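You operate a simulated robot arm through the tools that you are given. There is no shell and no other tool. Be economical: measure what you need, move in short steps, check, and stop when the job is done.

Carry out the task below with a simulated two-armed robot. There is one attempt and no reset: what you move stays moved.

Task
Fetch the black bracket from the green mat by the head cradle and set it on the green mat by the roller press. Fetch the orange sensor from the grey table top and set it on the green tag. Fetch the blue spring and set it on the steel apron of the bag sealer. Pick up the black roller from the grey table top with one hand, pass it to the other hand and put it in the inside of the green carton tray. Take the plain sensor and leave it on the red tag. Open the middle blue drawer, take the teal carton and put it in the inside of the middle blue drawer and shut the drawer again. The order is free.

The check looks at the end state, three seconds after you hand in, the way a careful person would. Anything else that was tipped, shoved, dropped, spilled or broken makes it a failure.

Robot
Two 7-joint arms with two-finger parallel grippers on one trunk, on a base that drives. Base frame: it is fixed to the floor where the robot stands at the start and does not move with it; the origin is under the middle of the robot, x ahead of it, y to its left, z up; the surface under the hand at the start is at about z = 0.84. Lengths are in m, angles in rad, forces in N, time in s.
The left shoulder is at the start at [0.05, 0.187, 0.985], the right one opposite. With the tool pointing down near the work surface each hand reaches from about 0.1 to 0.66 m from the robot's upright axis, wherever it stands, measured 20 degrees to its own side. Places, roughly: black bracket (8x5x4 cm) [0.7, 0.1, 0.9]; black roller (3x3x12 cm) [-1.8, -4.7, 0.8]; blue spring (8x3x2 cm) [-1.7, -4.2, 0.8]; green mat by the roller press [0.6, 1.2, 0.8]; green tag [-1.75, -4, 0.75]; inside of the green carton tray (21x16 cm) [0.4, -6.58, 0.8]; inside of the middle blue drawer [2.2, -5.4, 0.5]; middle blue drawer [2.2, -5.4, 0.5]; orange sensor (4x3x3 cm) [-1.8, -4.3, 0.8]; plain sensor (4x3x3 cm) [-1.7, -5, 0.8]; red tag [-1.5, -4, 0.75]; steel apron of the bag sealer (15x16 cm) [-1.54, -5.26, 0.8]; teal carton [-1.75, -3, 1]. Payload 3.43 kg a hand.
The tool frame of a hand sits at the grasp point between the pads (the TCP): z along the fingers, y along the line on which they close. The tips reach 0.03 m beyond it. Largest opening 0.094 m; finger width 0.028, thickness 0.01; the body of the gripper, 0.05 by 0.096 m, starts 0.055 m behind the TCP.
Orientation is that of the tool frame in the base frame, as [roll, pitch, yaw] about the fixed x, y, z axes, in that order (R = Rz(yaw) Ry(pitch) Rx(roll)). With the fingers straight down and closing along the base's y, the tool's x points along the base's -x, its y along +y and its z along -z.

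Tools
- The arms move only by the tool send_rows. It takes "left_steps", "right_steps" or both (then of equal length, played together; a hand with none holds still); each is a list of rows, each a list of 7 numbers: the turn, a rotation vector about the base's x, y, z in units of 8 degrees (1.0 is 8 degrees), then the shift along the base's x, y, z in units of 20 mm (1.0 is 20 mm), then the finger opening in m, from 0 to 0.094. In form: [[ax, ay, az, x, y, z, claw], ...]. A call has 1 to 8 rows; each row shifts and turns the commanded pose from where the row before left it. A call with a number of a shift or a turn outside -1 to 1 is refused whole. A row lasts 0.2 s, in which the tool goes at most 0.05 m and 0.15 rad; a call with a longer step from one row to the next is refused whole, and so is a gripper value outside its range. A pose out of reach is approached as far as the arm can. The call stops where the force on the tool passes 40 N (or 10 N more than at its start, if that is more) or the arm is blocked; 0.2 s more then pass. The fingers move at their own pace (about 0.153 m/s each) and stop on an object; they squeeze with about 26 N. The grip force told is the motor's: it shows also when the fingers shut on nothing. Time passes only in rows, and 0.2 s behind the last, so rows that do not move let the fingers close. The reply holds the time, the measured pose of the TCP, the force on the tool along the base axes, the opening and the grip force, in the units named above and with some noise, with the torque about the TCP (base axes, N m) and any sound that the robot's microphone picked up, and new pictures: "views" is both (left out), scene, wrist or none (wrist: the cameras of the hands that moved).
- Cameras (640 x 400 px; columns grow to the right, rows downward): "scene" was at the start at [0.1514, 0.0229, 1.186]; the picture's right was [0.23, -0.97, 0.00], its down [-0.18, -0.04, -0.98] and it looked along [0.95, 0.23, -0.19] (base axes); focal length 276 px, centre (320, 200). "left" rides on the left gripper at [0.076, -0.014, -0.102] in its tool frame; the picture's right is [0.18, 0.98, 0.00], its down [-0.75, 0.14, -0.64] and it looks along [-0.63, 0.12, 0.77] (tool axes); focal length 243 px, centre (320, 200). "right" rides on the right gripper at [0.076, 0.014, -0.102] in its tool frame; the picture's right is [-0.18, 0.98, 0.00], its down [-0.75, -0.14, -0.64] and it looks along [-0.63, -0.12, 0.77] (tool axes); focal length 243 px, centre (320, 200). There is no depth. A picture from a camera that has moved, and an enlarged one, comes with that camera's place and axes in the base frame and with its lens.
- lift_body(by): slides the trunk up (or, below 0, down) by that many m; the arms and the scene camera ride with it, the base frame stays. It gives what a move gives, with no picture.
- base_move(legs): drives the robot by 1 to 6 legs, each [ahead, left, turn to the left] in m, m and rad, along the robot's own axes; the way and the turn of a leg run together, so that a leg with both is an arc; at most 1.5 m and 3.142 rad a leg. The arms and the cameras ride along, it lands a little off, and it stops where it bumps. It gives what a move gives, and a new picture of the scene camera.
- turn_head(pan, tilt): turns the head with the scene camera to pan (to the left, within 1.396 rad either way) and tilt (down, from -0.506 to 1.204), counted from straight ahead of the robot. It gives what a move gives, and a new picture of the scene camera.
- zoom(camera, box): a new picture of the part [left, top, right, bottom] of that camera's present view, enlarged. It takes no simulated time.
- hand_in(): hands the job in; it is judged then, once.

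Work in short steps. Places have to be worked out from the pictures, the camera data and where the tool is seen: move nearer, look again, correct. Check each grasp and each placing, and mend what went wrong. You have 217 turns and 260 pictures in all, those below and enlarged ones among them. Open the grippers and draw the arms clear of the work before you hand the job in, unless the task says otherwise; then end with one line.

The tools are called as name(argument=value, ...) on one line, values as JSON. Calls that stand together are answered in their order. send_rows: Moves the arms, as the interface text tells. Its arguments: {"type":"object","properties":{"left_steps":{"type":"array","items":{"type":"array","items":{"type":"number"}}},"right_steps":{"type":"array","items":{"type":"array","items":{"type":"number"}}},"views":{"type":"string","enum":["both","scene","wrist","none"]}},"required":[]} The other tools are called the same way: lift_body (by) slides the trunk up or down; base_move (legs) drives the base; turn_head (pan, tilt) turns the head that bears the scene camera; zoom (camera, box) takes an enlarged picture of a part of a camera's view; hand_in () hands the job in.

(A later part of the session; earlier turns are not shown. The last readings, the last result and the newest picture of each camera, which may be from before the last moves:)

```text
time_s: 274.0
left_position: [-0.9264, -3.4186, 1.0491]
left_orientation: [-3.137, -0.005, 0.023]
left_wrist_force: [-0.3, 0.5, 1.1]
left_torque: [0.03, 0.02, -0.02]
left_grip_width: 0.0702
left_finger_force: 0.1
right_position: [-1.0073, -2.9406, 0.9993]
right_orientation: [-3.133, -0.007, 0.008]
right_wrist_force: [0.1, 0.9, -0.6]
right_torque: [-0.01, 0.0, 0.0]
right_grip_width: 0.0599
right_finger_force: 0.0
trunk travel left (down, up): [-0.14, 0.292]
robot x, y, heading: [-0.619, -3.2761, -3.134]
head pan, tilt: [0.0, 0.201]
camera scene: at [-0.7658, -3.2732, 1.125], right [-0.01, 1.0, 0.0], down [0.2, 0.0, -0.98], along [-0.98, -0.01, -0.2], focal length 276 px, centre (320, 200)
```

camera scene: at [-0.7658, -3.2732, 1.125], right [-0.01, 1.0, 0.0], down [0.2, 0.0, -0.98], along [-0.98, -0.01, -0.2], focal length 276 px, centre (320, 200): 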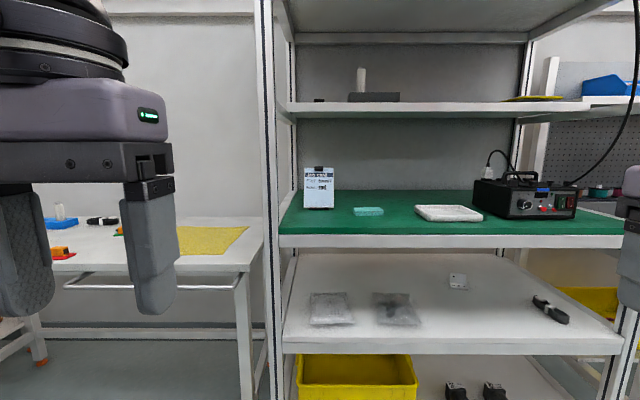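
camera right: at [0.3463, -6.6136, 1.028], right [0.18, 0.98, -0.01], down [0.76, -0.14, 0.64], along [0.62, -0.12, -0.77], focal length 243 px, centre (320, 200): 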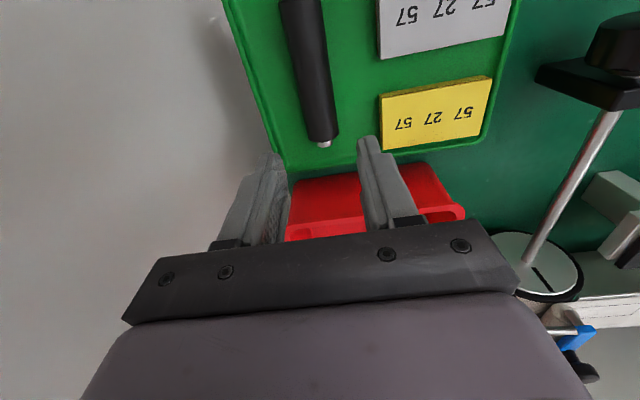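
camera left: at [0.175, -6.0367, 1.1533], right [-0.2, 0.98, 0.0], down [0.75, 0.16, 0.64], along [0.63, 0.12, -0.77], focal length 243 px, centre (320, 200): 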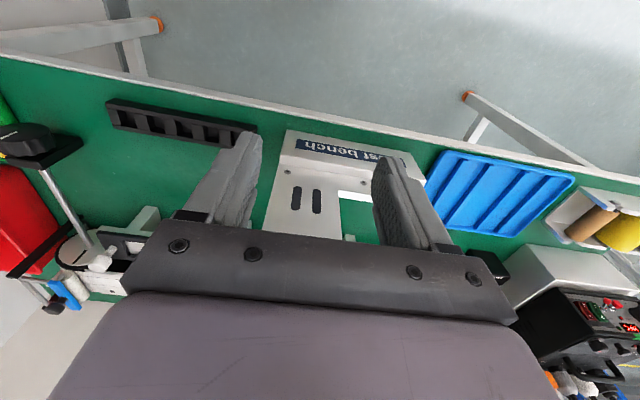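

The carton lies on the green shelf under an upper shelf. I move closer and zoom to measure the geometry.

base_move(legs=[[0.25, -0.1, 0.0]])

turn_head(pan=-0.1, tilt=0.25)

zoom(camera="scene", box=[220, 120, 540, 320])

```text
time_s: 275.9
left_position: [-1.175, -3.3203, 1.05]
left_orientation: [-3.136, -0.003, 0.022]
left_wrist_force: [0.3, 0.3, -0.5]
left_torque: [-0.02, 0.03, 0.02]
left_grip_width: 0.07
left_finger_force: 0.0
right_position: [-1.256, -2.8429, 1.0006]
right_orientation: [-3.133, -0.007, 0.008]
right_wrist_force: [0.3, 0.5, 0.3]
right_torque: [-0.03, -0.02, -0.02]
right_grip_width: 0.06
right_finger_force: 0.0
trunk travel left (down, up): [-0.14, 0.292]
robot x, y, heading: [-0.8651, -3.174, -3.139]
head pan, tilt: [0.0, 0.201]
camera scene: at [-1.0148, -3.1749, 1.125], right [-0.01, 1.0, 0.0], down [0.2, 0.0, -0.98], along [-0.98, -0.01, -0.2], focal length 276 px, centre (320, 200)
```

scene: 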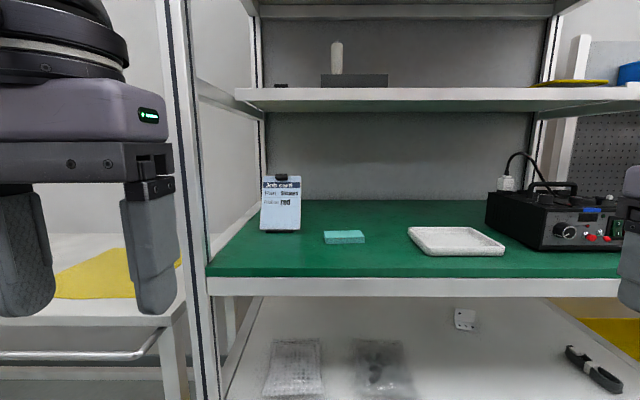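

```text
time_s: 276.6
left_position: [-1.1751, -3.3195, 1.0507]
left_orientation: [-3.136, -0.005, 0.022]
left_wrist_force: [-0.3, 0.5, 0.0]
left_torque: [0.02, 0.04, -0.03]
left_grip_width: 0.07
left_finger_force: 0.0
right_position: [-1.256, -2.8429, 1.0002]
right_orientation: [-3.132, -0.006, 0.006]
right_wrist_force: [-0.6, -0.3, 0.3]
right_torque: [0.02, -0.05, 0.01]
right_grip_width: 0.0601
right_finger_force: 0.1
trunk travel left (down, up): [-0.14, 0.292]
robot x, y, heading: [-0.868, -3.1729, -3.136]
head pan, tilt: [-0.099, 0.25]
camera scene: at [-1.0146, -3.1657, 1.1205], right [0.09, 1.0, 0.0], down [0.25, -0.02, -0.97], along [-0.96, 0.09, -0.25], focal length 276 px, centre (320, 200)
```

scene: 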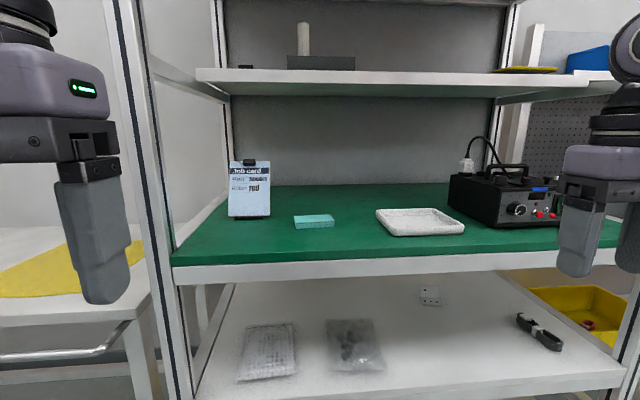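

```text
2.00 times, centred on (380, 220) of scene
camera zoom: at [-1.0146, -3.1657, 1.1205], right [0.09, 1.0, 0.0], down [0.25, -0.02, -0.97], along [-0.96, 0.09, -0.25], focal length 552 px, centre (200, 160)
```

zoom: 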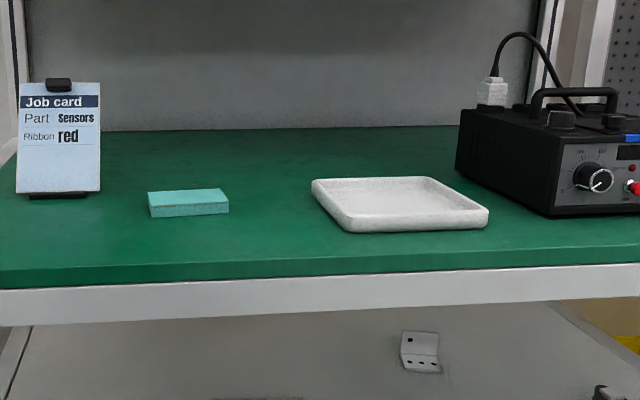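

The carton is about 9×6×1.6 cm at (-1.615,-3.13) on a shelf at z≈0.905, and the upper shelf edge (x≈-1.67, z≈1.19) sits just behind it. I'll use the left hand leaned back, so I raise the trunk 0.12 and shift right, then approach.

lift_body(by=0.12)

send_rows(right_steps=[[0, 0, 0, 0.9, 0, 0, 0.06], [0, 0, 0, 0.9, 0, 0, 0.06], [0, 0, 0, 0.9, 0, 0, 0.06], [0, 0, 0, 0.9, 0, 0, 0.06]], views="none")

base_move(legs=[[0.0, -0.2, 0.0], [0.17, 0.0, 0.0]])

turn_head(pan=0.25, tilt=0.5)

```text
time_s: 278.1
left_position: [-1.1752, -3.3198, 1.1693]
left_orientation: [-3.136, -0.002, 0.022]
left_wrist_force: [0.0, 0.0, -0.1]
left_torque: [0.0, -0.05, -0.03]
left_grip_width: 0.07
left_finger_force: 0.0
right_position: [-1.2569, -2.843, 1.1204]
right_orientation: [-3.136, -0.007, 0.007]
right_wrist_force: [-0.4, -0.1, 0.3]
right_torque: [-0.02, -0.04, -0.03]
right_grip_width: 0.06
right_finger_force: 0.2
trunk travel left (down, up): [-0.26, 0.172]
robot x, y, heading: [-0.8672, -3.1742, -3.135]
head pan, tilt: [-0.099, 0.25]
```

```text
time_s: 279.1
left_position: [-1.1741, -3.3197, 1.17]
left_orientation: [-3.137, -0.003, 0.023]
left_wrist_force: [0.0, 0.0, -0.2]
left_torque: [-0.01, 0.03, 0.01]
left_grip_width: 0.07
left_finger_force: 0.0
right_position: [-1.1828, -2.8424, 1.1202]
right_orientation: [-3.135, -0.007, 0.007]
right_wrist_force: [-0.1, 0.4, 1.1]
right_torque: [-0.02, -0.02, 0.02]
right_grip_width: 0.06
right_finger_force: 0.0
trunk travel left (down, up): [-0.26, 0.172]
robot x, y, heading: [-0.8669, -3.1731, -3.137]
head pan, tilt: [-0.099, 0.25]
```

```text
time_s: 282.6
left_position: [-1.3466, -3.122, 1.1694]
left_orientation: [-3.136, -0.004, 0.021]
left_wrist_force: [-0.8, 0.0, -0.9]
left_torque: [0.02, -0.01, 0.02]
left_grip_width: 0.07
left_finger_force: 0.2
right_position: [-1.3556, -2.6444, 1.1191]
right_orientation: [-3.136, -0.007, 0.006]
right_wrist_force: [0.0, -0.7, -1.1]
right_torque: [0.01, 0.0, -0.01]
right_grip_width: 0.0601
right_finger_force: 0.2
trunk travel left (down, up): [-0.26, 0.172]
robot x, y, heading: [-1.0365, -2.977, -3.136]
head pan, tilt: [-0.099, 0.25]
camera scene: at [-1.1871, -2.9679, 1.2404], right [0.09, 1.0, 0.0], down [0.25, -0.02, -0.97], along [-0.96, 0.09, -0.25], focal length 276 px, centre (320, 200)
```

scene: 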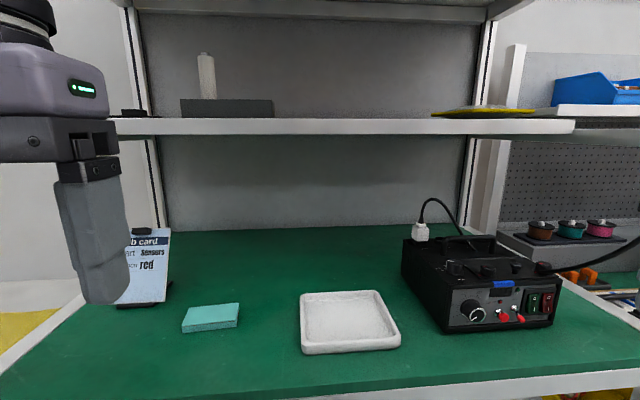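

```text
time_s: 283.4
left_position: [-1.3476, -3.1224, 1.1696]
left_orientation: [-3.136, -0.005, 0.024]
left_wrist_force: [-0.3, 1.0, 0.3]
left_torque: [-0.01, -0.01, -0.01]
left_grip_width: 0.0703
left_finger_force: 0.1
right_position: [-1.3549, -2.6452, 1.1199]
right_orientation: [-3.133, -0.006, 0.007]
right_wrist_force: [-0.5, -0.3, -0.4]
right_torque: [-0.01, 0.01, 0.0]
right_grip_width: 0.0598
right_finger_force: 0.0
trunk travel left (down, up): [-0.26, 0.172]
robot x, y, heading: [-1.0387, -2.977, -3.142]
head pan, tilt: [0.25, 0.499]
camera scene: at [-1.1817, -2.9995, 1.2174], right [-0.25, 0.97, 0.0], down [0.46, 0.12, -0.88], along [-0.85, -0.22, -0.48], focal length 276 px, centre (320, 200)
```

scene: 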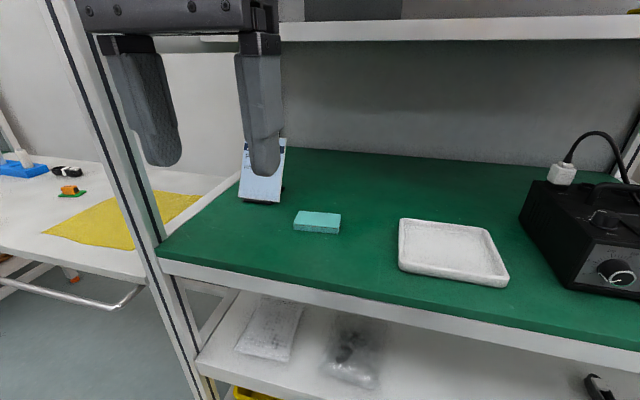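

zoom(camera="scene", box=[260, 180, 380, 255])

```text
5.33 times, centred on (320, 218) of scene
camera zoom: at [-1.1817, -2.9995, 1.2174], right [-0.25, 0.97, 0.0], down [0.46, 0.12, -0.88], along [-0.85, -0.22, -0.48], focal length 1472 px, centre (320, 107)
```

zoom: 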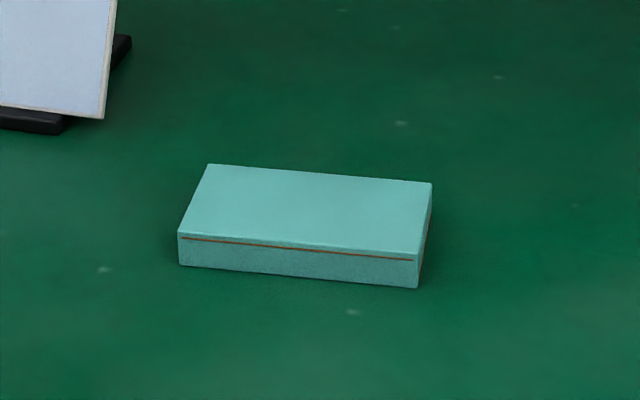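

Carton: centre (-1.627,-3.119), 8.7 cm along y, 5 cm deep, yaw ≈+0.08. I bring the left hand in pitched 25°, fully open, to a pre-grasp pose.

send_rows(left_steps=[[0, 0.6, 0, -0.9, 0, -0.3, 0.094], [0, 0.6, 0.2, -0.9, 0, -0.5, 0.094], [0, 0.6, 0.2, -0.95, 0, -0.6, 0.094], [0, 0.6, 0, -0.95, 0, -0.6, 0.094], [0, 0.6, 0, -0.95, 0, -0.6, 0.094], [0, 0, 0, -0.95, 0, -0.6, 0.094], [0, 0, 0, -0.95, 0, -0.6, 0.094], [0, 0, 0, -0.95, 0, -0.6, 0.094]], views="none")

send_rows(left_steps=[[0, 0, 0, -0.95, 0.05, -0.6, 0.094], [0, 0, 0, -0.95, 0.05, -0.6, 0.094], [0, 0, 0, -0.95, 0.05, -0.6, 0.094]], views="both")

```text
time_s: 285.2
left_position: [-1.4984, -3.1231, 1.0808]
left_orientation: [-3.113, 0.414, 0.085]
left_wrist_force: [-0.1, 0.6, 0.2]
left_torque: [0.02, 0.02, -0.02]
left_grip_width: 0.0942
left_finger_force: 0.0
right_position: [-1.3555, -2.6445, 1.1205]
right_orientation: [-3.135, -0.007, 0.007]
right_wrist_force: [1.5, 0.7, 0.8]
right_torque: [0.01, -0.01, -0.04]
right_grip_width: 0.0598
right_finger_force: 0.0
trunk travel left (down, up): [-0.26, 0.172]
robot x, y, heading: [-1.0374, -2.977, -3.132]
head pan, tilt: [0.25, 0.499]
```

```text
time_s: 286.0
left_position: [-1.5539, -3.1197, 1.0465]
left_orientation: [-3.111, 0.416, 0.084]
left_wrist_force: [0.3, -0.2, 0.2]
left_torque: [0.01, 0.02, -0.02]
left_grip_width: 0.0942
left_finger_force: 0.0
right_position: [-1.3555, -2.6446, 1.1201]
right_orientation: [-3.136, -0.006, 0.008]
right_wrist_force: [-1.2, -0.3, -0.6]
right_torque: [0.01, 0.06, 0.05]
right_grip_width: 0.0599
right_finger_force: 0.1
trunk travel left (down, up): [-0.26, 0.172]
robot x, y, heading: [-1.039, -2.9779, -3.133]
head pan, tilt: [0.25, 0.499]
camera scene: at [-1.1818, -2.9995, 1.2173], right [-0.25, 0.97, 0.0], down [0.46, 0.12, -0.88], along [-0.85, -0.22, -0.48], focal length 276 px, centre (320, 200)
camera left: at [-1.4455, -3.0988, 1.1102], right [0.24, -0.97, -0.1], down [-0.42, -0.2, 0.89], along [-0.88, -0.17, -0.45], focal length 243 px, centre (320, 200)
```

scene: 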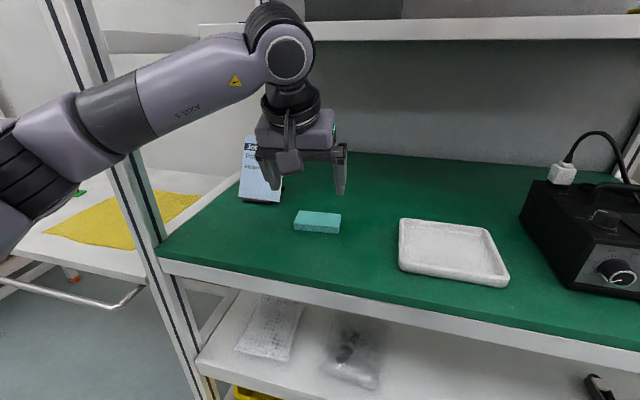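
left: 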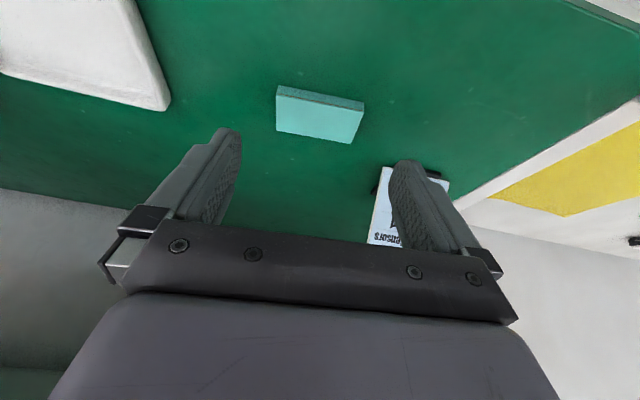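

Carton centre refined to (-1.635,-3.122), yaw ≈0.09. I correct the small roll and move in to just above it for a check.

send_rows(left_steps=[[-0.2, 0, 0.1, -0.85, 0, -0.95, 0.094], [0, 0, 0, -0.85, -0.05, -0.95, 0.094], [0, 0, 0, -0.85, 0, -0.95, 0.094]], views="wrist")

```text
time_s: 286.8
left_position: [-1.6054, -3.1208, 0.9889]
left_orientation: [3.141, 0.416, 0.086]
left_wrist_force: [-0.1, -0.5, -0.8]
left_torque: [0.02, 0.03, 0.02]
left_grip_width: 0.094
left_finger_force: 0.1
right_position: [-1.3547, -2.6443, 1.1191]
right_orientation: [-3.135, -0.007, 0.008]
right_wrist_force: [-0.4, 1.0, 0.4]
right_torque: [0.04, -0.02, -0.03]
right_grip_width: 0.0602
right_finger_force: 0.0
trunk travel left (down, up): [-0.26, 0.172]
robot x, y, heading: [-1.0417, -2.9779, -3.138]
head pan, tilt: [0.25, 0.499]
camera left: at [-1.4973, -3.0965, 1.0518], right [0.25, -0.96, -0.07], down [-0.42, -0.18, 0.89], along [-0.87, -0.19, -0.45], focal length 243 px, centre (320, 200)
```

left: 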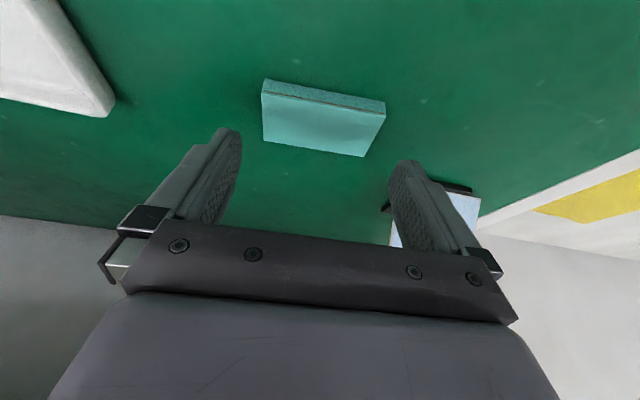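

Aligned within a millimetre or two. I descend along the approach to z≈0.942.

send_rows(left_steps=[[0, 0, 0, -0.32, 0, -0.8, 0.094], [0, 0, 0, -0.32, 0, -0.8, 0.094], [0, 0, 0, -0.32, 0, -0.7, 0.094]], views="wrist")

```text
time_s: 287.6
left_position: [-1.6236, -3.1199, 0.9485]
left_orientation: [3.141, 0.427, 0.088]
left_wrist_force: [6.1, -2.3, 20.5]
left_torque: [-0.98, -0.32, 0.31]
left_grip_width: 0.0941
left_finger_force: 0.1
right_position: [-1.3531, -2.6444, 1.122]
right_orientation: [-3.135, -0.006, 0.006]
right_wrist_force: [-0.1, 0.1, 0.6]
right_torque: [0.04, 0.04, -0.02]
right_grip_width: 0.06
right_finger_force: 0.2
trunk travel left (down, up): [-0.26, 0.172]
robot x, y, heading: [-1.0363, -2.9792, -3.138]
head pan, tilt: [0.25, 0.499]
camera left: at [-1.5149, -3.0955, 1.0104], right [0.25, -0.96, -0.08], down [-0.41, -0.18, 0.9], along [-0.88, -0.2, -0.44], focal length 243 px, centre (320, 200)
```

left: 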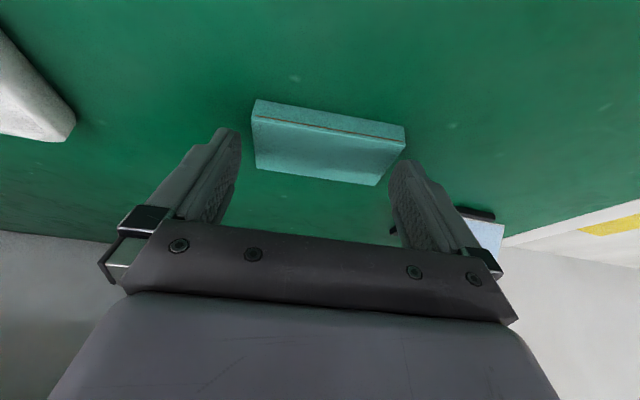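

The -y finger touches the carton's top edge. I lift 1 cm, shift 5 mm toward -y, and look.

send_rows(left_steps=[[0, 0, 0, 0.1, 0, 0.6, 0.094], [0, 0, 0, 0, -0.25, 0, 0.094], [0, 0, 0, 0, 0, 0, 0.094]], views="none")

zoom(camera="left", box=[200, 70, 440, 220])

```text
time_s: 288.4
left_position: [-1.6216, -3.1241, 0.9536]
left_orientation: [3.139, 0.416, 0.085]
left_wrist_force: [0.8, 0.2, 0.2]
left_torque: [0.01, -0.01, 0.0]
left_grip_width: 0.094
left_finger_force: 0.0
right_position: [-1.3553, -2.6451, 1.1202]
right_orientation: [-3.134, -0.007, 0.008]
right_wrist_force: [0.7, -0.2, 0.3]
right_torque: [-0.01, -0.02, 0.02]
right_grip_width: 0.06
right_finger_force: 0.0
trunk travel left (down, up): [-0.26, 0.172]
robot x, y, heading: [-1.039, -2.9761, -3.135]
head pan, tilt: [0.25, 0.499]
```

```text
2.67 times, centred on (320, 145) of left
camera zoom: at [-1.514, -3.1007, 1.018], right [0.25, -0.96, -0.07], down [-0.42, -0.18, 0.89], along [-0.87, -0.19, -0.45], focal length 647 px, centre (320, 347)
```

zoom: 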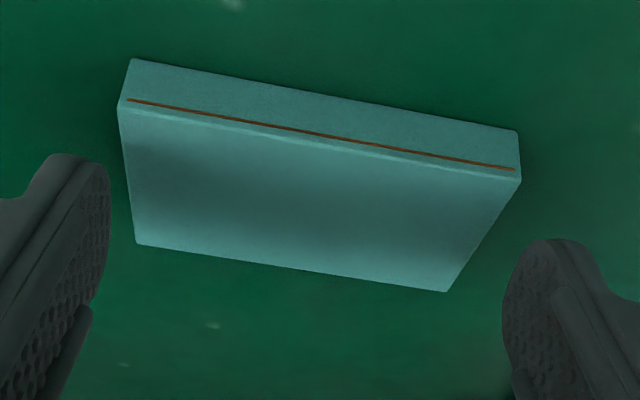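

Now centred. I descend.

send_rows(left_steps=[[0, 0, 0, -0.1, 0, -0.3, 0.094], [0, 0, 0, -0.05, 0, -0.3, 0.094], [0, 0, 0, 0, 0, 0, 0.094]], views="wrist")

```text
time_s: 289.2
left_position: [-1.6251, -3.1263, 0.9439]
left_orientation: [3.141, 0.417, 0.085]
left_wrist_force: [-0.7, -0.4, -0.2]
left_torque: [-0.02, -0.02, 0.01]
left_grip_width: 0.0937
left_finger_force: 0.0
right_position: [-1.355, -2.6457, 1.1199]
right_orientation: [-3.135, -0.007, 0.006]
right_wrist_force: [-0.3, 0.7, 0.1]
right_torque: [-0.01, 0.01, 0.0]
right_grip_width: 0.0602
right_finger_force: 0.1
trunk travel left (down, up): [-0.26, 0.172]
robot x, y, heading: [-1.0334, -2.9782, -3.137]
head pan, tilt: [0.25, 0.499]
camera left: at [-1.5171, -3.1008, 1.0062], right [0.25, -0.96, -0.07], down [-0.42, -0.18, 0.89], along [-0.87, -0.19, -0.45], focal length 243 px, centre (320, 200)
```

left: 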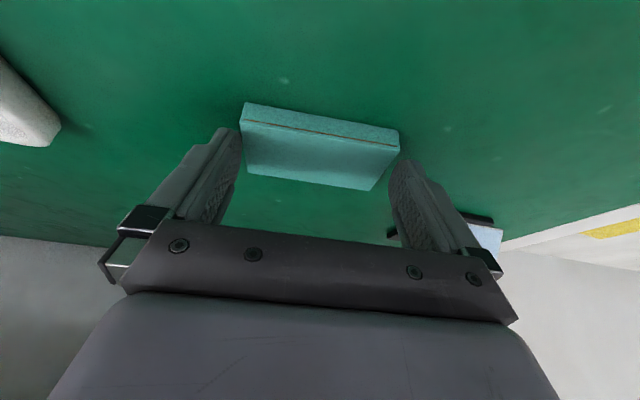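

Straddling without contact. I lower 3 mm and close.

send_rows(left_steps=[[0, 0, 0, 0, 0, -0.15, 0.094], [0, 0, 0, 0, 0, 0, 0.06], [0, 0, 0, 0, 0, 0, 0.06], [0, 0, 0, 0, 0, 0, 0.06]], views="wrist")

```text
time_s: 290.2
left_position: [-1.6247, -3.1252, 0.9391]
left_orientation: [-3.141, 0.415, 0.084]
left_wrist_force: [-0.8, -0.3, 3.5]
left_torque: [0.05, -0.02, 0.02]
left_grip_width: 0.0884
left_finger_force: 25.9
right_position: [-1.3548, -2.6448, 1.121]
right_orientation: [-3.133, -0.008, 0.006]
right_wrist_force: [-0.6, 0.3, -0.3]
right_torque: [-0.02, -0.04, 0.0]
right_grip_width: 0.0601
right_finger_force: 0.0
trunk travel left (down, up): [-0.26, 0.172]
robot x, y, heading: [-1.0394, -2.9779, -3.137]
head pan, tilt: [0.25, 0.499]
camera left: at [-1.517, -3.1009, 1.0035], right [0.25, -0.96, -0.07], down [-0.41, -0.18, 0.89], along [-0.87, -0.19, -0.44], focal length 243 px, centre (320, 200)
```

left: 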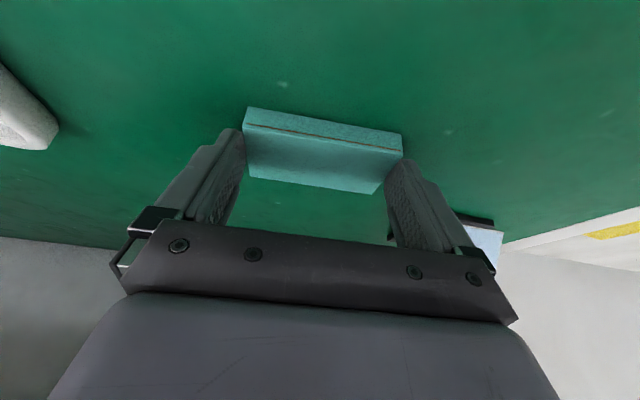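

Gripped at 88 mm. I lift it slightly and pull back out along the approach direction.

send_rows(left_steps=[[0, 0, 0, 0.1, 0, 0.5, 0.06], [0, 0, 0, 0.4, 0, 0.8, 0.06], [0, 0, 0, 0.8, 0, 0.7, 0.06], [0, 0, 0, 1, 0, 0.5, 0.06], [0, 0, 0, 1, 0, 0.5, 0.06], [0, 0, 0, 1, 0, 0.5, 0.06], [0, 0, 0, 1, 0, 0.5, 0.06], [0, 0, 0, 1, 0, 0.5, 0.06]], views="wrist")

```text
time_s: 292.0
left_position: [-1.4989, -3.1255, 1.0296]
left_orientation: [3.141, 0.418, 0.086]
left_wrist_force: [-0.3, 0.3, -0.4]
left_torque: [-0.01, -0.01, 0.01]
left_grip_width: 0.0884
left_finger_force: 25.6
right_position: [-1.3545, -2.6449, 1.1202]
right_orientation: [-3.135, -0.007, 0.006]
right_wrist_force: [-0.2, -0.1, -0.2]
right_torque: [0.0, 0.01, 0.01]
right_grip_width: 0.0599
right_finger_force: 0.1
trunk travel left (down, up): [-0.26, 0.172]
robot x, y, heading: [-1.0358, -2.979, -3.138]
head pan, tilt: [0.25, 0.499]
camera left: at [-1.3907, -3.1004, 1.0935], right [0.25, -0.96, -0.07], down [-0.42, -0.18, 0.89], along [-0.87, -0.19, -0.45], focal length 243 px, centre (320, 200)
```

left: 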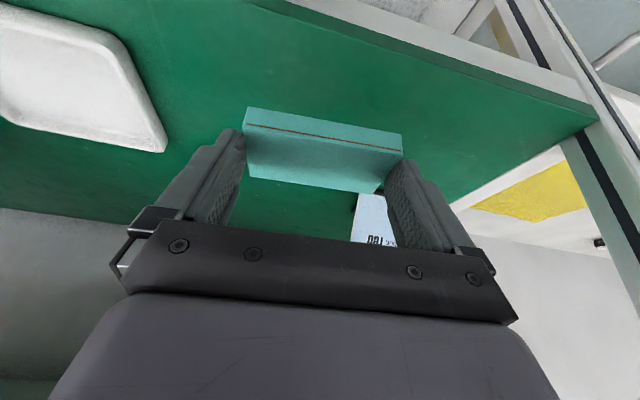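

Carton in hand. I back off, strafe to y≈-4.6 and turn toward +x to view the way to the drawers.

base_move(legs=[[-0.45, 0.0, 0.0], [0.0, 1.5, 0.0], [0.0, 0.0, 3.14]])

turn_head(pan=-0.1, tilt=0.25)

```text
time_s: 315.0
left_position: [-0.1187, -4.318, 1.0291]
left_orientation: [3.141, 0.419, -3.029]
left_wrist_force: [0.1, -0.1, -0.8]
left_torque: [0.0, -0.01, -0.03]
left_grip_width: 0.0885
left_finger_force: 26.3
right_position: [-0.249, -4.8016, 1.1193]
right_orientation: [-3.135, -0.006, -3.109]
right_wrist_force: [0.3, -0.4, 0.1]
right_torque: [-0.02, -0.02, 0.01]
right_grip_width: 0.0601
right_finger_force: 0.1
trunk travel left (down, up): [-0.26, 0.172]
robot x, y, heading: [-0.5781, -4.4754, 0.036]
head pan, tilt: [0.25, 0.499]
camera scene: at [-0.428, -4.4489, 1.2173], right [0.28, -0.96, 0.0], down [-0.46, -0.13, -0.88], along [0.84, 0.24, -0.48], focal length 276 px, centre (320, 200)
```

scene: 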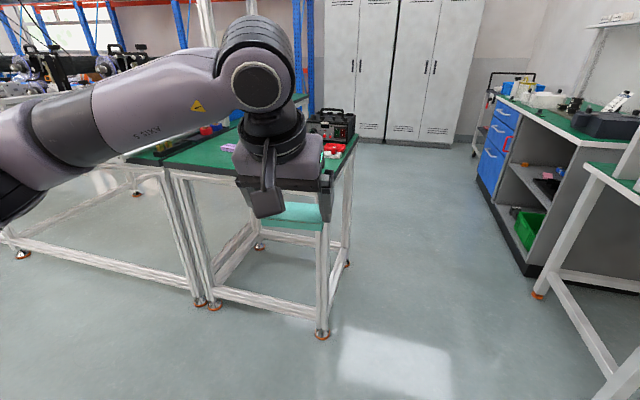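

```text
time_s: 315.8
left_position: [-0.1189, -4.3186, 1.0284]
left_orientation: [-3.14, 0.416, -3.032]
left_wrist_force: [0.2, 0.2, 0.0]
left_torque: [-0.05, -0.01, 0.03]
left_grip_width: 0.0885
left_finger_force: 26.5
right_position: [-0.2492, -4.8019, 1.1199]
right_orientation: [-3.132, -0.007, -3.109]
right_wrist_force: [0.3, 0.4, 0.2]
right_torque: [0.01, -0.04, -0.01]
right_grip_width: 0.06
right_finger_force: 0.1
trunk travel left (down, up): [-0.26, 0.172]
robot x, y, heading: [-0.5761, -4.4754, 0.034]
head pan, tilt: [-0.099, 0.25]
camera scene: at [-0.4222, -4.4805, 1.2404], right [-0.07, -1.0, 0.0], down [-0.25, 0.02, -0.97], along [0.97, -0.07, -0.25], focal length 276 px, centre (320, 200)
```

scene: 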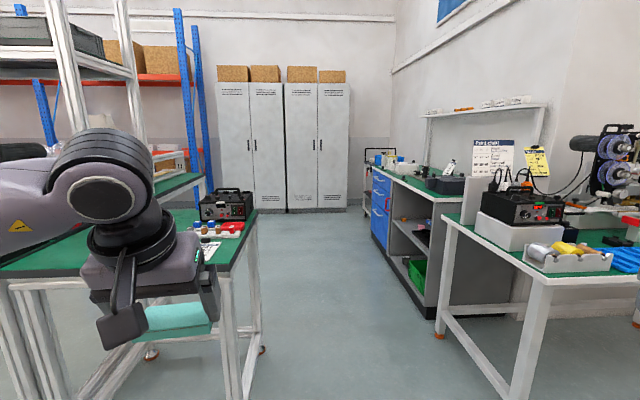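

The blue drawers face +y at x≈2.2, behind a corridor near y≈-4.75. I drive along it.

base_move(legs=[[0.0, -0.28, -0.034], [1.3, 0.0, 0.0], [1.2, 0.25, 0.0], [0.0, 0.0, -1.571]])

turn_head(pan=0.0, tilt=0.6)

```text
time_s: 324.5
left_position: [1.1364, -4.6294, 1.0314]
left_orientation: [-3.139, 0.42, -3.075]
left_wrist_force: [0.9, 0.5, -0.3]
left_torque: [0.0, 0.01, -0.05]
left_grip_width: 0.0883
left_finger_force: 26.4
right_position: [0.9799, -5.1077, 1.1242]
right_orientation: [-3.14, 0.006, 3.123]
right_wrist_force: [0.2, 0.2, -0.2]
right_torque: [0.01, -0.01, 0.0]
right_grip_width: 0.0601
right_finger_force: 0.1
trunk travel left (down, up): [-0.26, 0.172]
robot x, y, heading: [0.676, -4.7689, -0.013]
head pan, tilt: [-0.099, 0.25]
stopped in leg 2: the robot was blocked; the commanded pose is now the measured one
camera scene: at [0.8239, -4.776, 1.2414], right [-0.12, -0.99, 0.0], down [-0.24, 0.03, -0.97], along [0.96, -0.11, -0.24], focal length 276 px, centre (320, 200)
```

scene: 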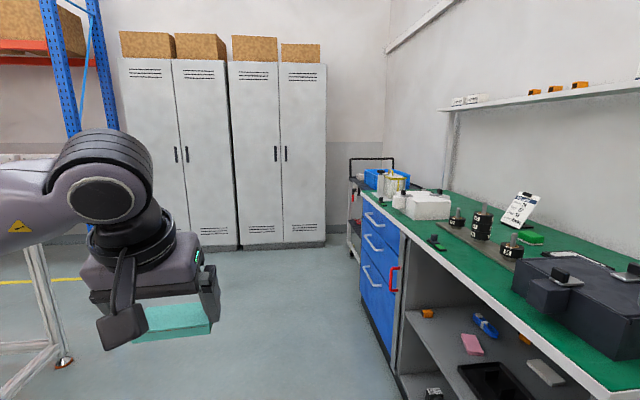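

```text
time_s: 325.3
left_position: [1.1336, -4.6287, 1.0307]
left_orientation: [-3.139, 0.423, -3.074]
left_wrist_force: [-0.1, -0.4, 0.9]
left_torque: [0.0, 0.01, -0.02]
left_grip_width: 0.0885
left_finger_force: 26.1
right_position: [0.9801, -5.1081, 1.1241]
right_orientation: [-3.137, 0.006, 3.126]
right_wrist_force: [-0.9, -0.1, 0.6]
right_torque: [0.02, -0.01, 0.01]
right_grip_width: 0.0598
right_finger_force: 0.0
trunk travel left (down, up): [-0.26, 0.172]
robot x, y, heading: [0.675, -4.7681, -0.018]
head pan, tilt: [0.0, 0.6]
camera scene: at [0.8186, -4.7669, 1.2093], right [-0.02, -1.0, 0.0], down [-0.56, 0.01, -0.83], along [0.83, -0.01, -0.56], focal length 276 px, centre (320, 200)
```

scene: 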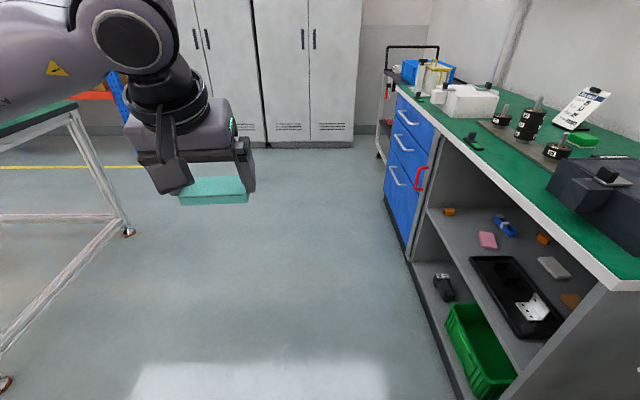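

Blocked at x≈0.68. I look left and right to see what touched.

turn_head(pan=1.2, tilt=0.35)

turn_head(pan=-1.2, tilt=0.35)

```text
time_s: 326.7
left_position: [1.1342, -4.6287, 1.0325]
left_orientation: [-3.141, 0.424, -3.076]
left_wrist_force: [0.2, -0.1, 0.6]
left_torque: [0.0, -0.04, -0.01]
left_grip_width: 0.0883
left_finger_force: 25.4
right_position: [0.9802, -5.1079, 1.124]
right_orientation: [-3.138, 0.005, 3.124]
right_wrist_force: [-0.1, 0.3, 0.1]
right_torque: [0.01, 0.0, 0.04]
right_grip_width: 0.0602
right_finger_force: 0.2
trunk travel left (down, up): [-0.26, 0.172]
robot x, y, heading: [0.6754, -4.771, -0.015]
head pan, tilt: [1.201, 0.351]
camera scene: at [0.7649, -4.6792, 1.2315], right [0.93, -0.38, 0.01], down [-0.12, -0.32, -0.94], along [0.36, 0.87, -0.34], focal length 276 px, centre (320, 200)
```

scene: 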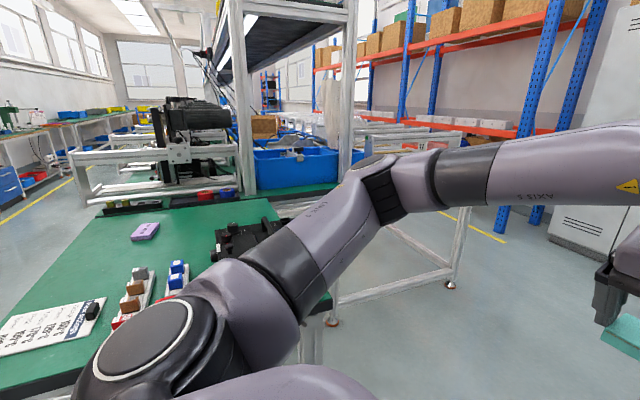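

```text
time_s: 328.9
left_position: [1.1347, -4.6289, 1.0319]
left_orientation: [-3.14, 0.423, -3.074]
left_wrist_force: [-0.3, -0.3, -0.1]
left_torque: [0.04, 0.01, -0.03]
left_grip_width: 0.0886
left_finger_force: 25.7
right_position: [0.9794, -5.1077, 1.1232]
right_orientation: [-3.138, 0.005, 3.123]
right_wrist_force: [0.1, -0.7, 0.0]
right_torque: [0.01, 0.0, -0.02]
right_grip_width: 0.0599
right_finger_force: 0.0
trunk travel left (down, up): [-0.26, 0.172]
robot x, y, heading: [0.6731, -4.7664, -0.017]
head pan, tilt: [-1.201, 0.351]
camera scene: at [0.7621, -4.8528, 1.2318], right [-0.94, -0.35, -0.01], down [-0.11, 0.32, -0.94], along [0.33, -0.88, -0.34], focal length 276 px, centre (320, 200)
```

scene: 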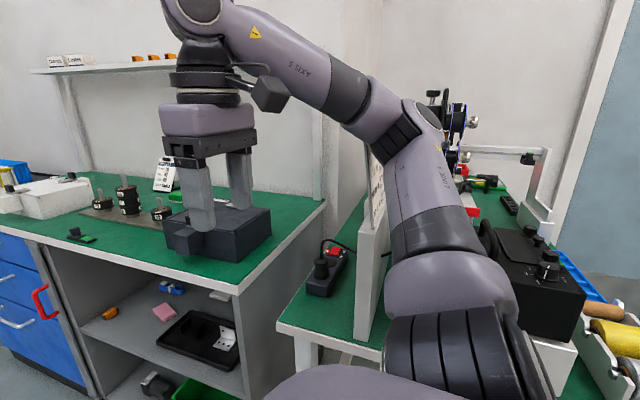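

The right elbow is against the white panel or black box on the test table. I back off along the same line, then extend the right hand forward and inward to narrow the elbow.

base_move(legs=[[-0.4, 0.0, 0.0]])

send_rows(right_steps=[[0, 0, 0, 1, 0.6, 0, 0.06], [0, 0, 0, 1, 0.8, 0, 0.06], [0, 0, 0, 1, 1, 0, 0.06], [0, 0, 0, 1, 1, 0, 0.06], [0, 0, 0, 1, 1, 0, 0.06], [0, 0, 0, 1, 1, 0, 0.06], [0, 0, 0, 1, 1, 0, 0.06], [0, 0, 0, 1, 1, 0, 0.06]], views="scene")

```text
time_s: 331.4
left_position: [0.7389, -4.6251, 1.0297]
left_orientation: [3.141, 0.419, -3.078]
left_wrist_force: [0.3, 0.4, -0.2]
left_torque: [0.02, 0.01, 0.01]
left_grip_width: 0.0886
left_finger_force: 26.1
right_position: [0.5833, -5.1025, 1.119]
right_orientation: [3.141, -0.002, 3.121]
right_wrist_force: [-0.4, 0.3, 0.2]
right_torque: [-0.03, -0.01, -0.01]
right_grip_width: 0.0599
right_finger_force: 0.0
trunk travel left (down, up): [-0.26, 0.172]
robot x, y, heading: [0.2713, -4.7618, -0.015]
head pan, tilt: [-1.201, 0.351]
camera scene: at [0.3665, -4.8482, 1.231], right [-0.94, -0.34, 0.0], down [-0.12, 0.32, -0.94], along [0.32, -0.88, -0.34], focal length 276 px, centre (320, 200)
```

scene: 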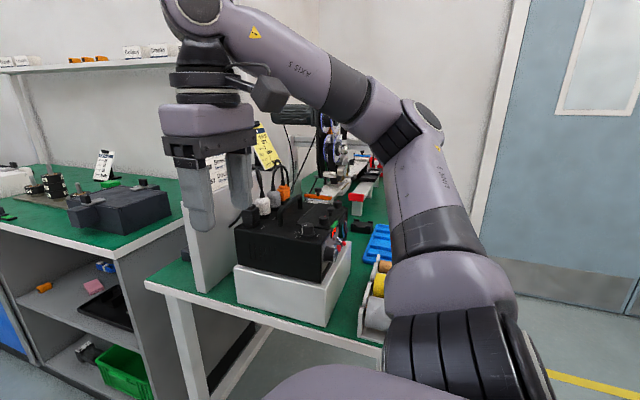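

```text
time_s: 333.2
left_position: [0.7385, -4.6233, 1.028]
left_orientation: [-3.141, 0.416, -3.076]
left_wrist_force: [0.9, 0.4, 0.0]
left_torque: [0.0, 0.02, -0.01]
left_grip_width: 0.0884
left_finger_force: 25.9
right_position: [0.7431, -4.953, 1.1199]
right_orientation: [-3.139, -0.003, 3.122]
right_wrist_force: [-0.2, 0.5, -0.1]
right_torque: [0.01, 0.03, -0.03]
right_grip_width: 0.06
right_finger_force: 0.1
trunk travel left (down, up): [-0.26, 0.172]
robot x, y, heading: [0.2745, -4.7615, -0.017]
head pan, tilt: [-1.201, 0.351]
camera scene: at [0.3669, -4.8479, 1.231], right [-0.94, -0.34, 0.0], down [-0.12, 0.32, -0.94], along [0.32, -0.88, -0.34], focal length 276 px, centre (320, 200)
```

scene: 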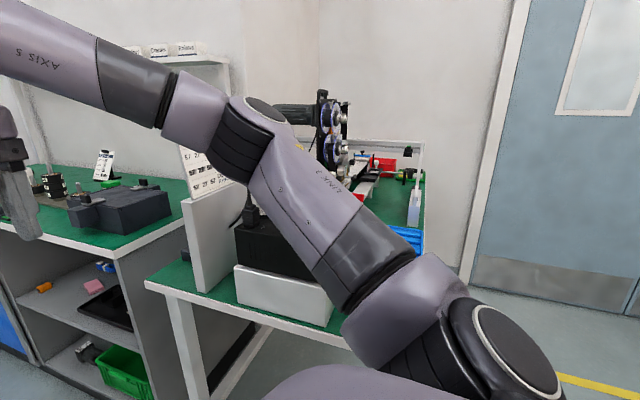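

I raise the trunk fully so both elbows clear everything on the tables, then drive through.

lift_body(by=0.17)

base_move(legs=[[0.9, 0.05, 0.015]])

```text
time_s: 335.1
left_position: [0.7387, -4.6243, 1.1994]
left_orientation: [3.141, 0.414, -3.077]
left_wrist_force: [-0.3, -0.5, -0.5]
left_torque: [-0.03, 0.01, 0.01]
left_grip_width: 0.0881
left_finger_force: 26.2
right_position: [0.7436, -4.9545, 1.291]
right_orientation: [3.14, -0.005, 3.123]
right_wrist_force: [-0.3, 0.2, -0.5]
right_torque: [-0.01, 0.01, -0.04]
right_grip_width: 0.0601
right_finger_force: 0.1
trunk travel left (down, up): [-0.43, 0.002]
robot x, y, heading: [0.2751, -4.7646, -0.019]
head pan, tilt: [-1.201, 0.351]
```

```text
time_s: 339.9
left_position: [1.6345, -4.5726, 1.2001]
left_orientation: [-3.141, 0.416, -3.058]
left_wrist_force: [-0.1, -0.4, -0.6]
left_torque: [-0.01, 0.03, -0.01]
left_grip_width: 0.0885
left_finger_force: 26.2
right_position: [1.6449, -4.8999, 1.2904]
right_orientation: [-3.139, -0.002, 3.14]
right_wrist_force: [-0.1, -0.3, 0.2]
right_torque: [-0.02, -0.01, 0.01]
right_grip_width: 0.0601
right_finger_force: 0.0
trunk travel left (down, up): [-0.43, 0.002]
robot x, y, heading: [1.1743, -4.7171, 0.006]
head pan, tilt: [-1.201, 0.351]
camera scene: at [1.2675, -4.803, 1.401], right [-0.93, -0.36, 0.0], down [-0.13, 0.32, -0.94], along [0.34, -0.87, -0.34], focal length 276 px, centre (320, 200)
```

scene: 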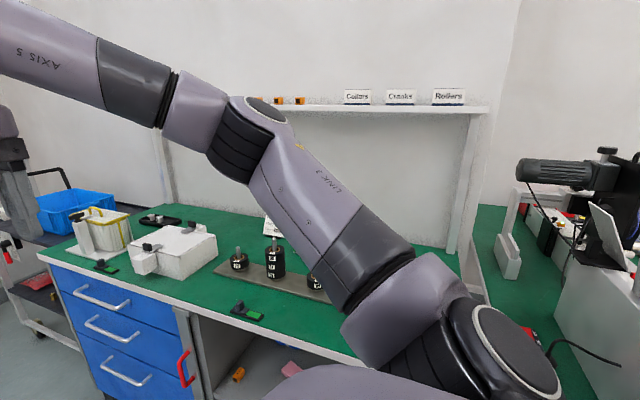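

Through. I check the test-table panel for any disturbance.

zoom(camera="scene", box=[460, 130, 640, 400])

```text
1.48 times, centred on (550, 265) of scene
camera zoom: at [1.2675, -4.803, 1.401], right [-0.93, -0.36, 0.0], down [-0.13, 0.32, -0.94], along [0.34, -0.87, -0.34], focal length 409 px, centre (-21, 104)
```

zoom: 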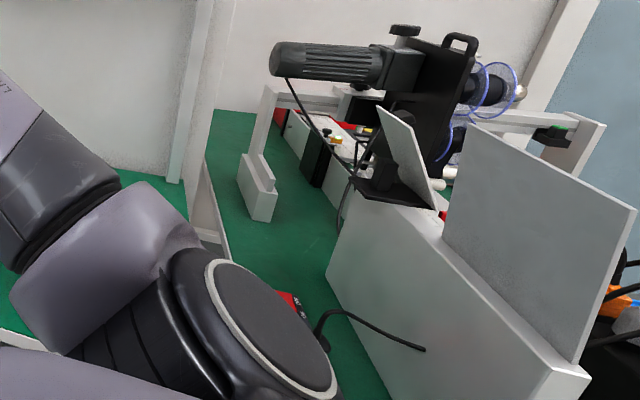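

Nothing disturbed. I continue to x≈2.2 and turn to face the drawers.

base_move(legs=[[1.0, 0.25, 0.0], [0.0, 0.0, -1.577]])

turn_head(pan=0.0, tilt=0.8)

```text
time_s: 349.0
left_position: [2.3058, -4.9263, 1.2]
left_orientation: [-3.14, 0.417, 1.648]
left_wrist_force: [1.0, -0.4, -0.5]
left_torque: [0.0, 0.0, -0.03]
left_grip_width: 0.0884
left_finger_force: 26.1
right_position: [1.9768, -4.937, 1.2909]
right_orientation: [-3.141, -0.003, 1.565]
right_wrist_force: [0.5, -0.8, 0.1]
right_torque: [-0.02, -0.01, 0.04]
right_grip_width: 0.0601
right_finger_force: 0.0
trunk travel left (down, up): [-0.43, 0.002]
robot x, y, heading: [2.1678, -4.4644, -1.575]
head pan, tilt: [-1.201, 0.351]
camera scene: at [2.0783, -4.5554, 1.401], right [-0.36, 0.93, 0.0], down [0.32, 0.12, -0.94], along [-0.88, -0.34, -0.34], focal length 276 px, centre (320, 200)
```

scene: 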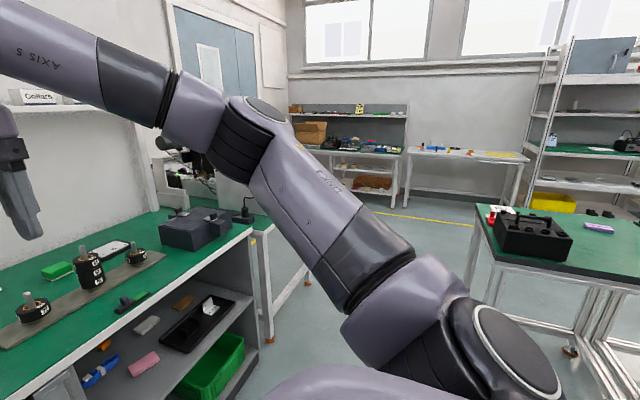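

```text
time_s: 350.4
left_position: [2.3067, -4.9264, 1.1977]
left_orientation: [-3.142, 0.417, 1.649]
left_wrist_force: [-0.2, -0.3, 0.7]
left_torque: [-0.01, 0.01, 0.01]
left_grip_width: 0.0884
left_finger_force: 25.7
right_position: [1.9789, -4.937, 1.29]
right_orientation: [-3.14, -0.003, 1.567]
right_wrist_force: [-0.6, 0.6, 0.1]
right_torque: [-0.04, 0.03, 0.02]
right_grip_width: 0.0598
right_finger_force: 0.0
trunk travel left (down, up): [-0.43, 0.002]
robot x, y, heading: [2.1584, -4.465, -1.576]
head pan, tilt: [0.0, 0.799]
camera scene: at [2.165, -4.6027, 1.3614], right [-1.0, 0.0, 0.0], down [0.0, 0.72, -0.7], along [0.0, -0.7, -0.72], focal length 276 px, centre (320, 200)
```

scene: 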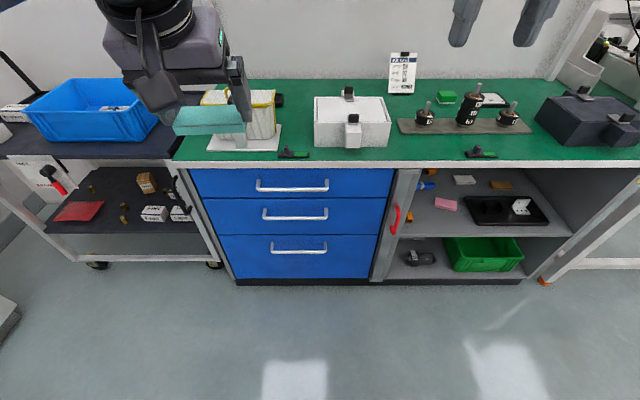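

Three drawers; the middle handle bar is near x 2.25, z≈0.59, and the front plane is at y≈-5.3. I lower the trunk by 0.40 and shift left 0.18 to work with the right hand on the handle.

lift_body(by=-0.4)

base_move(legs=[[0.0, 0.18, 0.0]])

turn_head(pan=-0.1, tilt=0.5)

zoom(camera="scene", box=[160, 180, 480, 380])

```text
time_s: 354.2
left_position: [2.3072, -4.9274, 0.7999]
left_orientation: [3.141, 0.417, 1.649]
left_wrist_force: [0.1, 0.3, -0.4]
left_torque: [-0.01, 0.01, 0.01]
left_grip_width: 0.0886
left_finger_force: 26.1
right_position: [1.9777, -4.9363, 0.8901]
right_orientation: [-3.14, -0.003, 1.566]
right_wrist_force: [-0.7, 0.1, 0.1]
right_torque: [0.01, 0.01, 0.02]
right_grip_width: 0.06
right_finger_force: 0.1
trunk travel left (down, up): [-0.03, 0.402]
robot x, y, heading: [2.1668, -4.4705, -1.569]
head pan, tilt: [0.0, 0.799]
```

```text
time_s: 356.4
left_position: [2.4859, -4.9286, 0.7992]
left_orientation: [-3.141, 0.417, 1.647]
left_wrist_force: [0.0, -0.6, -0.4]
left_torque: [0.04, 0.01, 0.04]
left_grip_width: 0.0884
left_finger_force: 25.8
right_position: [2.1558, -4.9363, 0.8906]
right_orientation: [-3.141, -0.004, 1.567]
right_wrist_force: [-0.2, 1.1, 0.4]
right_torque: [0.02, -0.02, -0.02]
right_grip_width: 0.0598
right_finger_force: 0.1
trunk travel left (down, up): [-0.03, 0.402]
robot x, y, heading: [2.3401, -4.463, -1.575]
head pan, tilt: [0.0, 0.799]
camera scene: at [2.3442, -4.6031, 0.9614], right [-1.0, 0.0, 0.0], down [0.0, 0.72, -0.7], along [0.0, -0.7, -0.72], focal length 276 px, centre (320, 200)
```

scene: 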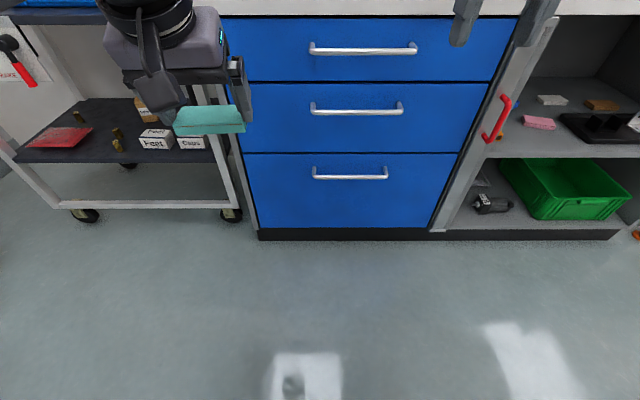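

```text
time_s: 357.2
left_position: [2.4851, -4.9277, 0.7991]
left_orientation: [-3.139, 0.416, 1.65]
left_wrist_force: [0.1, 0.5, 0.6]
left_torque: [0.0, 0.0, -0.03]
left_grip_width: 0.0882
left_finger_force: 26.1
right_position: [2.1564, -4.9375, 0.8903]
right_orientation: [-3.139, -0.003, 1.566]
right_wrist_force: [-0.1, 0.3, 0.6]
right_torque: [-0.02, 0.02, 0.0]
right_grip_width: 0.0601
right_finger_force: 0.0
trunk travel left (down, up): [-0.03, 0.402]
robot x, y, heading: [2.3451, -4.4621, -1.571]
head pan, tilt: [-0.099, 0.499]
camera scene: at [2.3352, -4.6129, 0.9873], right [-0.99, 0.1, 0.0], down [0.05, 0.48, -0.88], along [-0.09, -0.87, -0.48], focal length 276 px, centre (320, 200)
```

scene: 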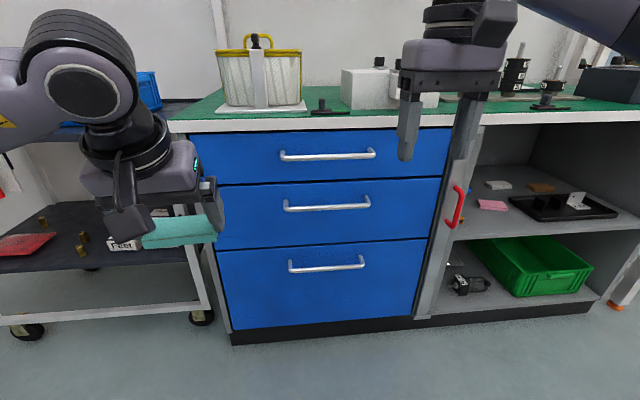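

```text
2.00 times, centred on (320, 280) of scene
camera zoom: at [2.3352, -4.6129, 0.9873], right [-0.99, 0.1, 0.0], down [0.05, 0.48, -0.88], along [-0.09, -0.87, -0.48], focal length 552 px, centre (320, 40)
```

zoom: 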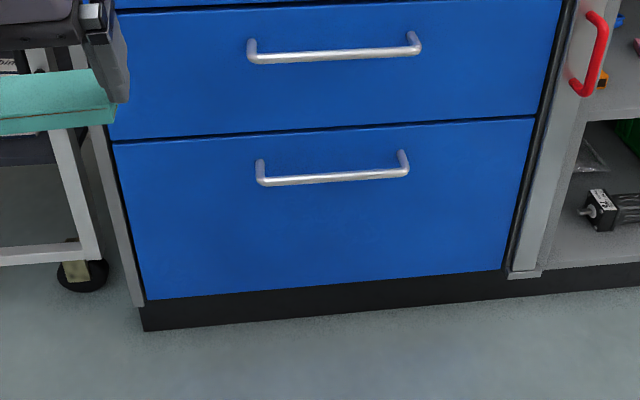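

Triangulated: drawer front y≈-5.273, handle bar at y≈-5.238, z≈0.627, x 2.14–2.37. I need the right fingers pointing forward with vertical closing, so first I pitch the hand forward while lowering it.

send_rows(right_steps=[[-0.94, 0, 0, 0, 0.2, -0.8, 0.06], [-0.94, 0, 0, 0, 0.2, -0.9, 0.06], [-0.94, 0, 0, 0, 0.2, -0.9, 0.06], [-0.94, 0, 0, 0, 0.2, -0.9, 0.06], [-0.94, 0, 0, 0, 0, -0.9, 0.06], [-0.94, 0, 0, 0, 0, -0.9, 0.06], [-0.94, 0, 0, 0, 0, -0.9, 0.06], [-0.94, 0, 0, 0, 0, -0.9, 0.06]], views="scene")

```text
time_s: 359.0
left_position: [2.4856, -4.9284, 0.7992]
left_orientation: [-3.142, 0.415, 1.649]
left_wrist_force: [0.3, -0.1, 0.1]
left_torque: [0.01, 0.02, 0.02]
left_grip_width: 0.0883
left_finger_force: 26.4
right_position: [2.1561, -4.9205, 0.7499]
right_orientation: [3.132, 1.048, 1.56]
right_wrist_force: [0.2, 0.0, 0.3]
right_torque: [0.01, -0.04, 0.0]
right_grip_width: 0.0601
right_finger_force: 0.0
trunk travel left (down, up): [-0.03, 0.402]
robot x, y, heading: [2.342, -4.4643, -1.575]
head pan, tilt: [-0.099, 0.499]
camera scene: at [2.3352, -4.6129, 0.9874], right [-0.99, 0.1, 0.0], down [0.05, 0.48, -0.88], along [-0.09, -0.87, -0.48], focal length 276 px, centre (320, 200)
```

scene: 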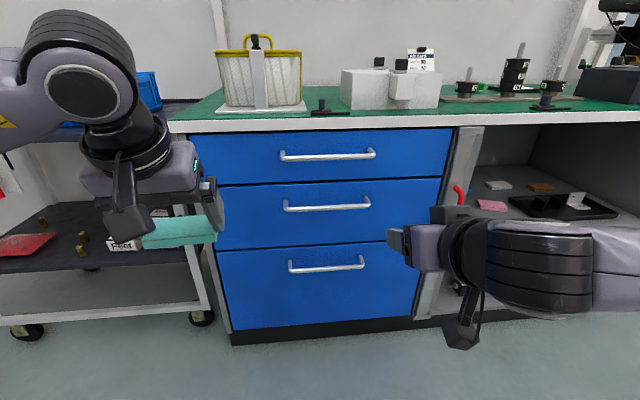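

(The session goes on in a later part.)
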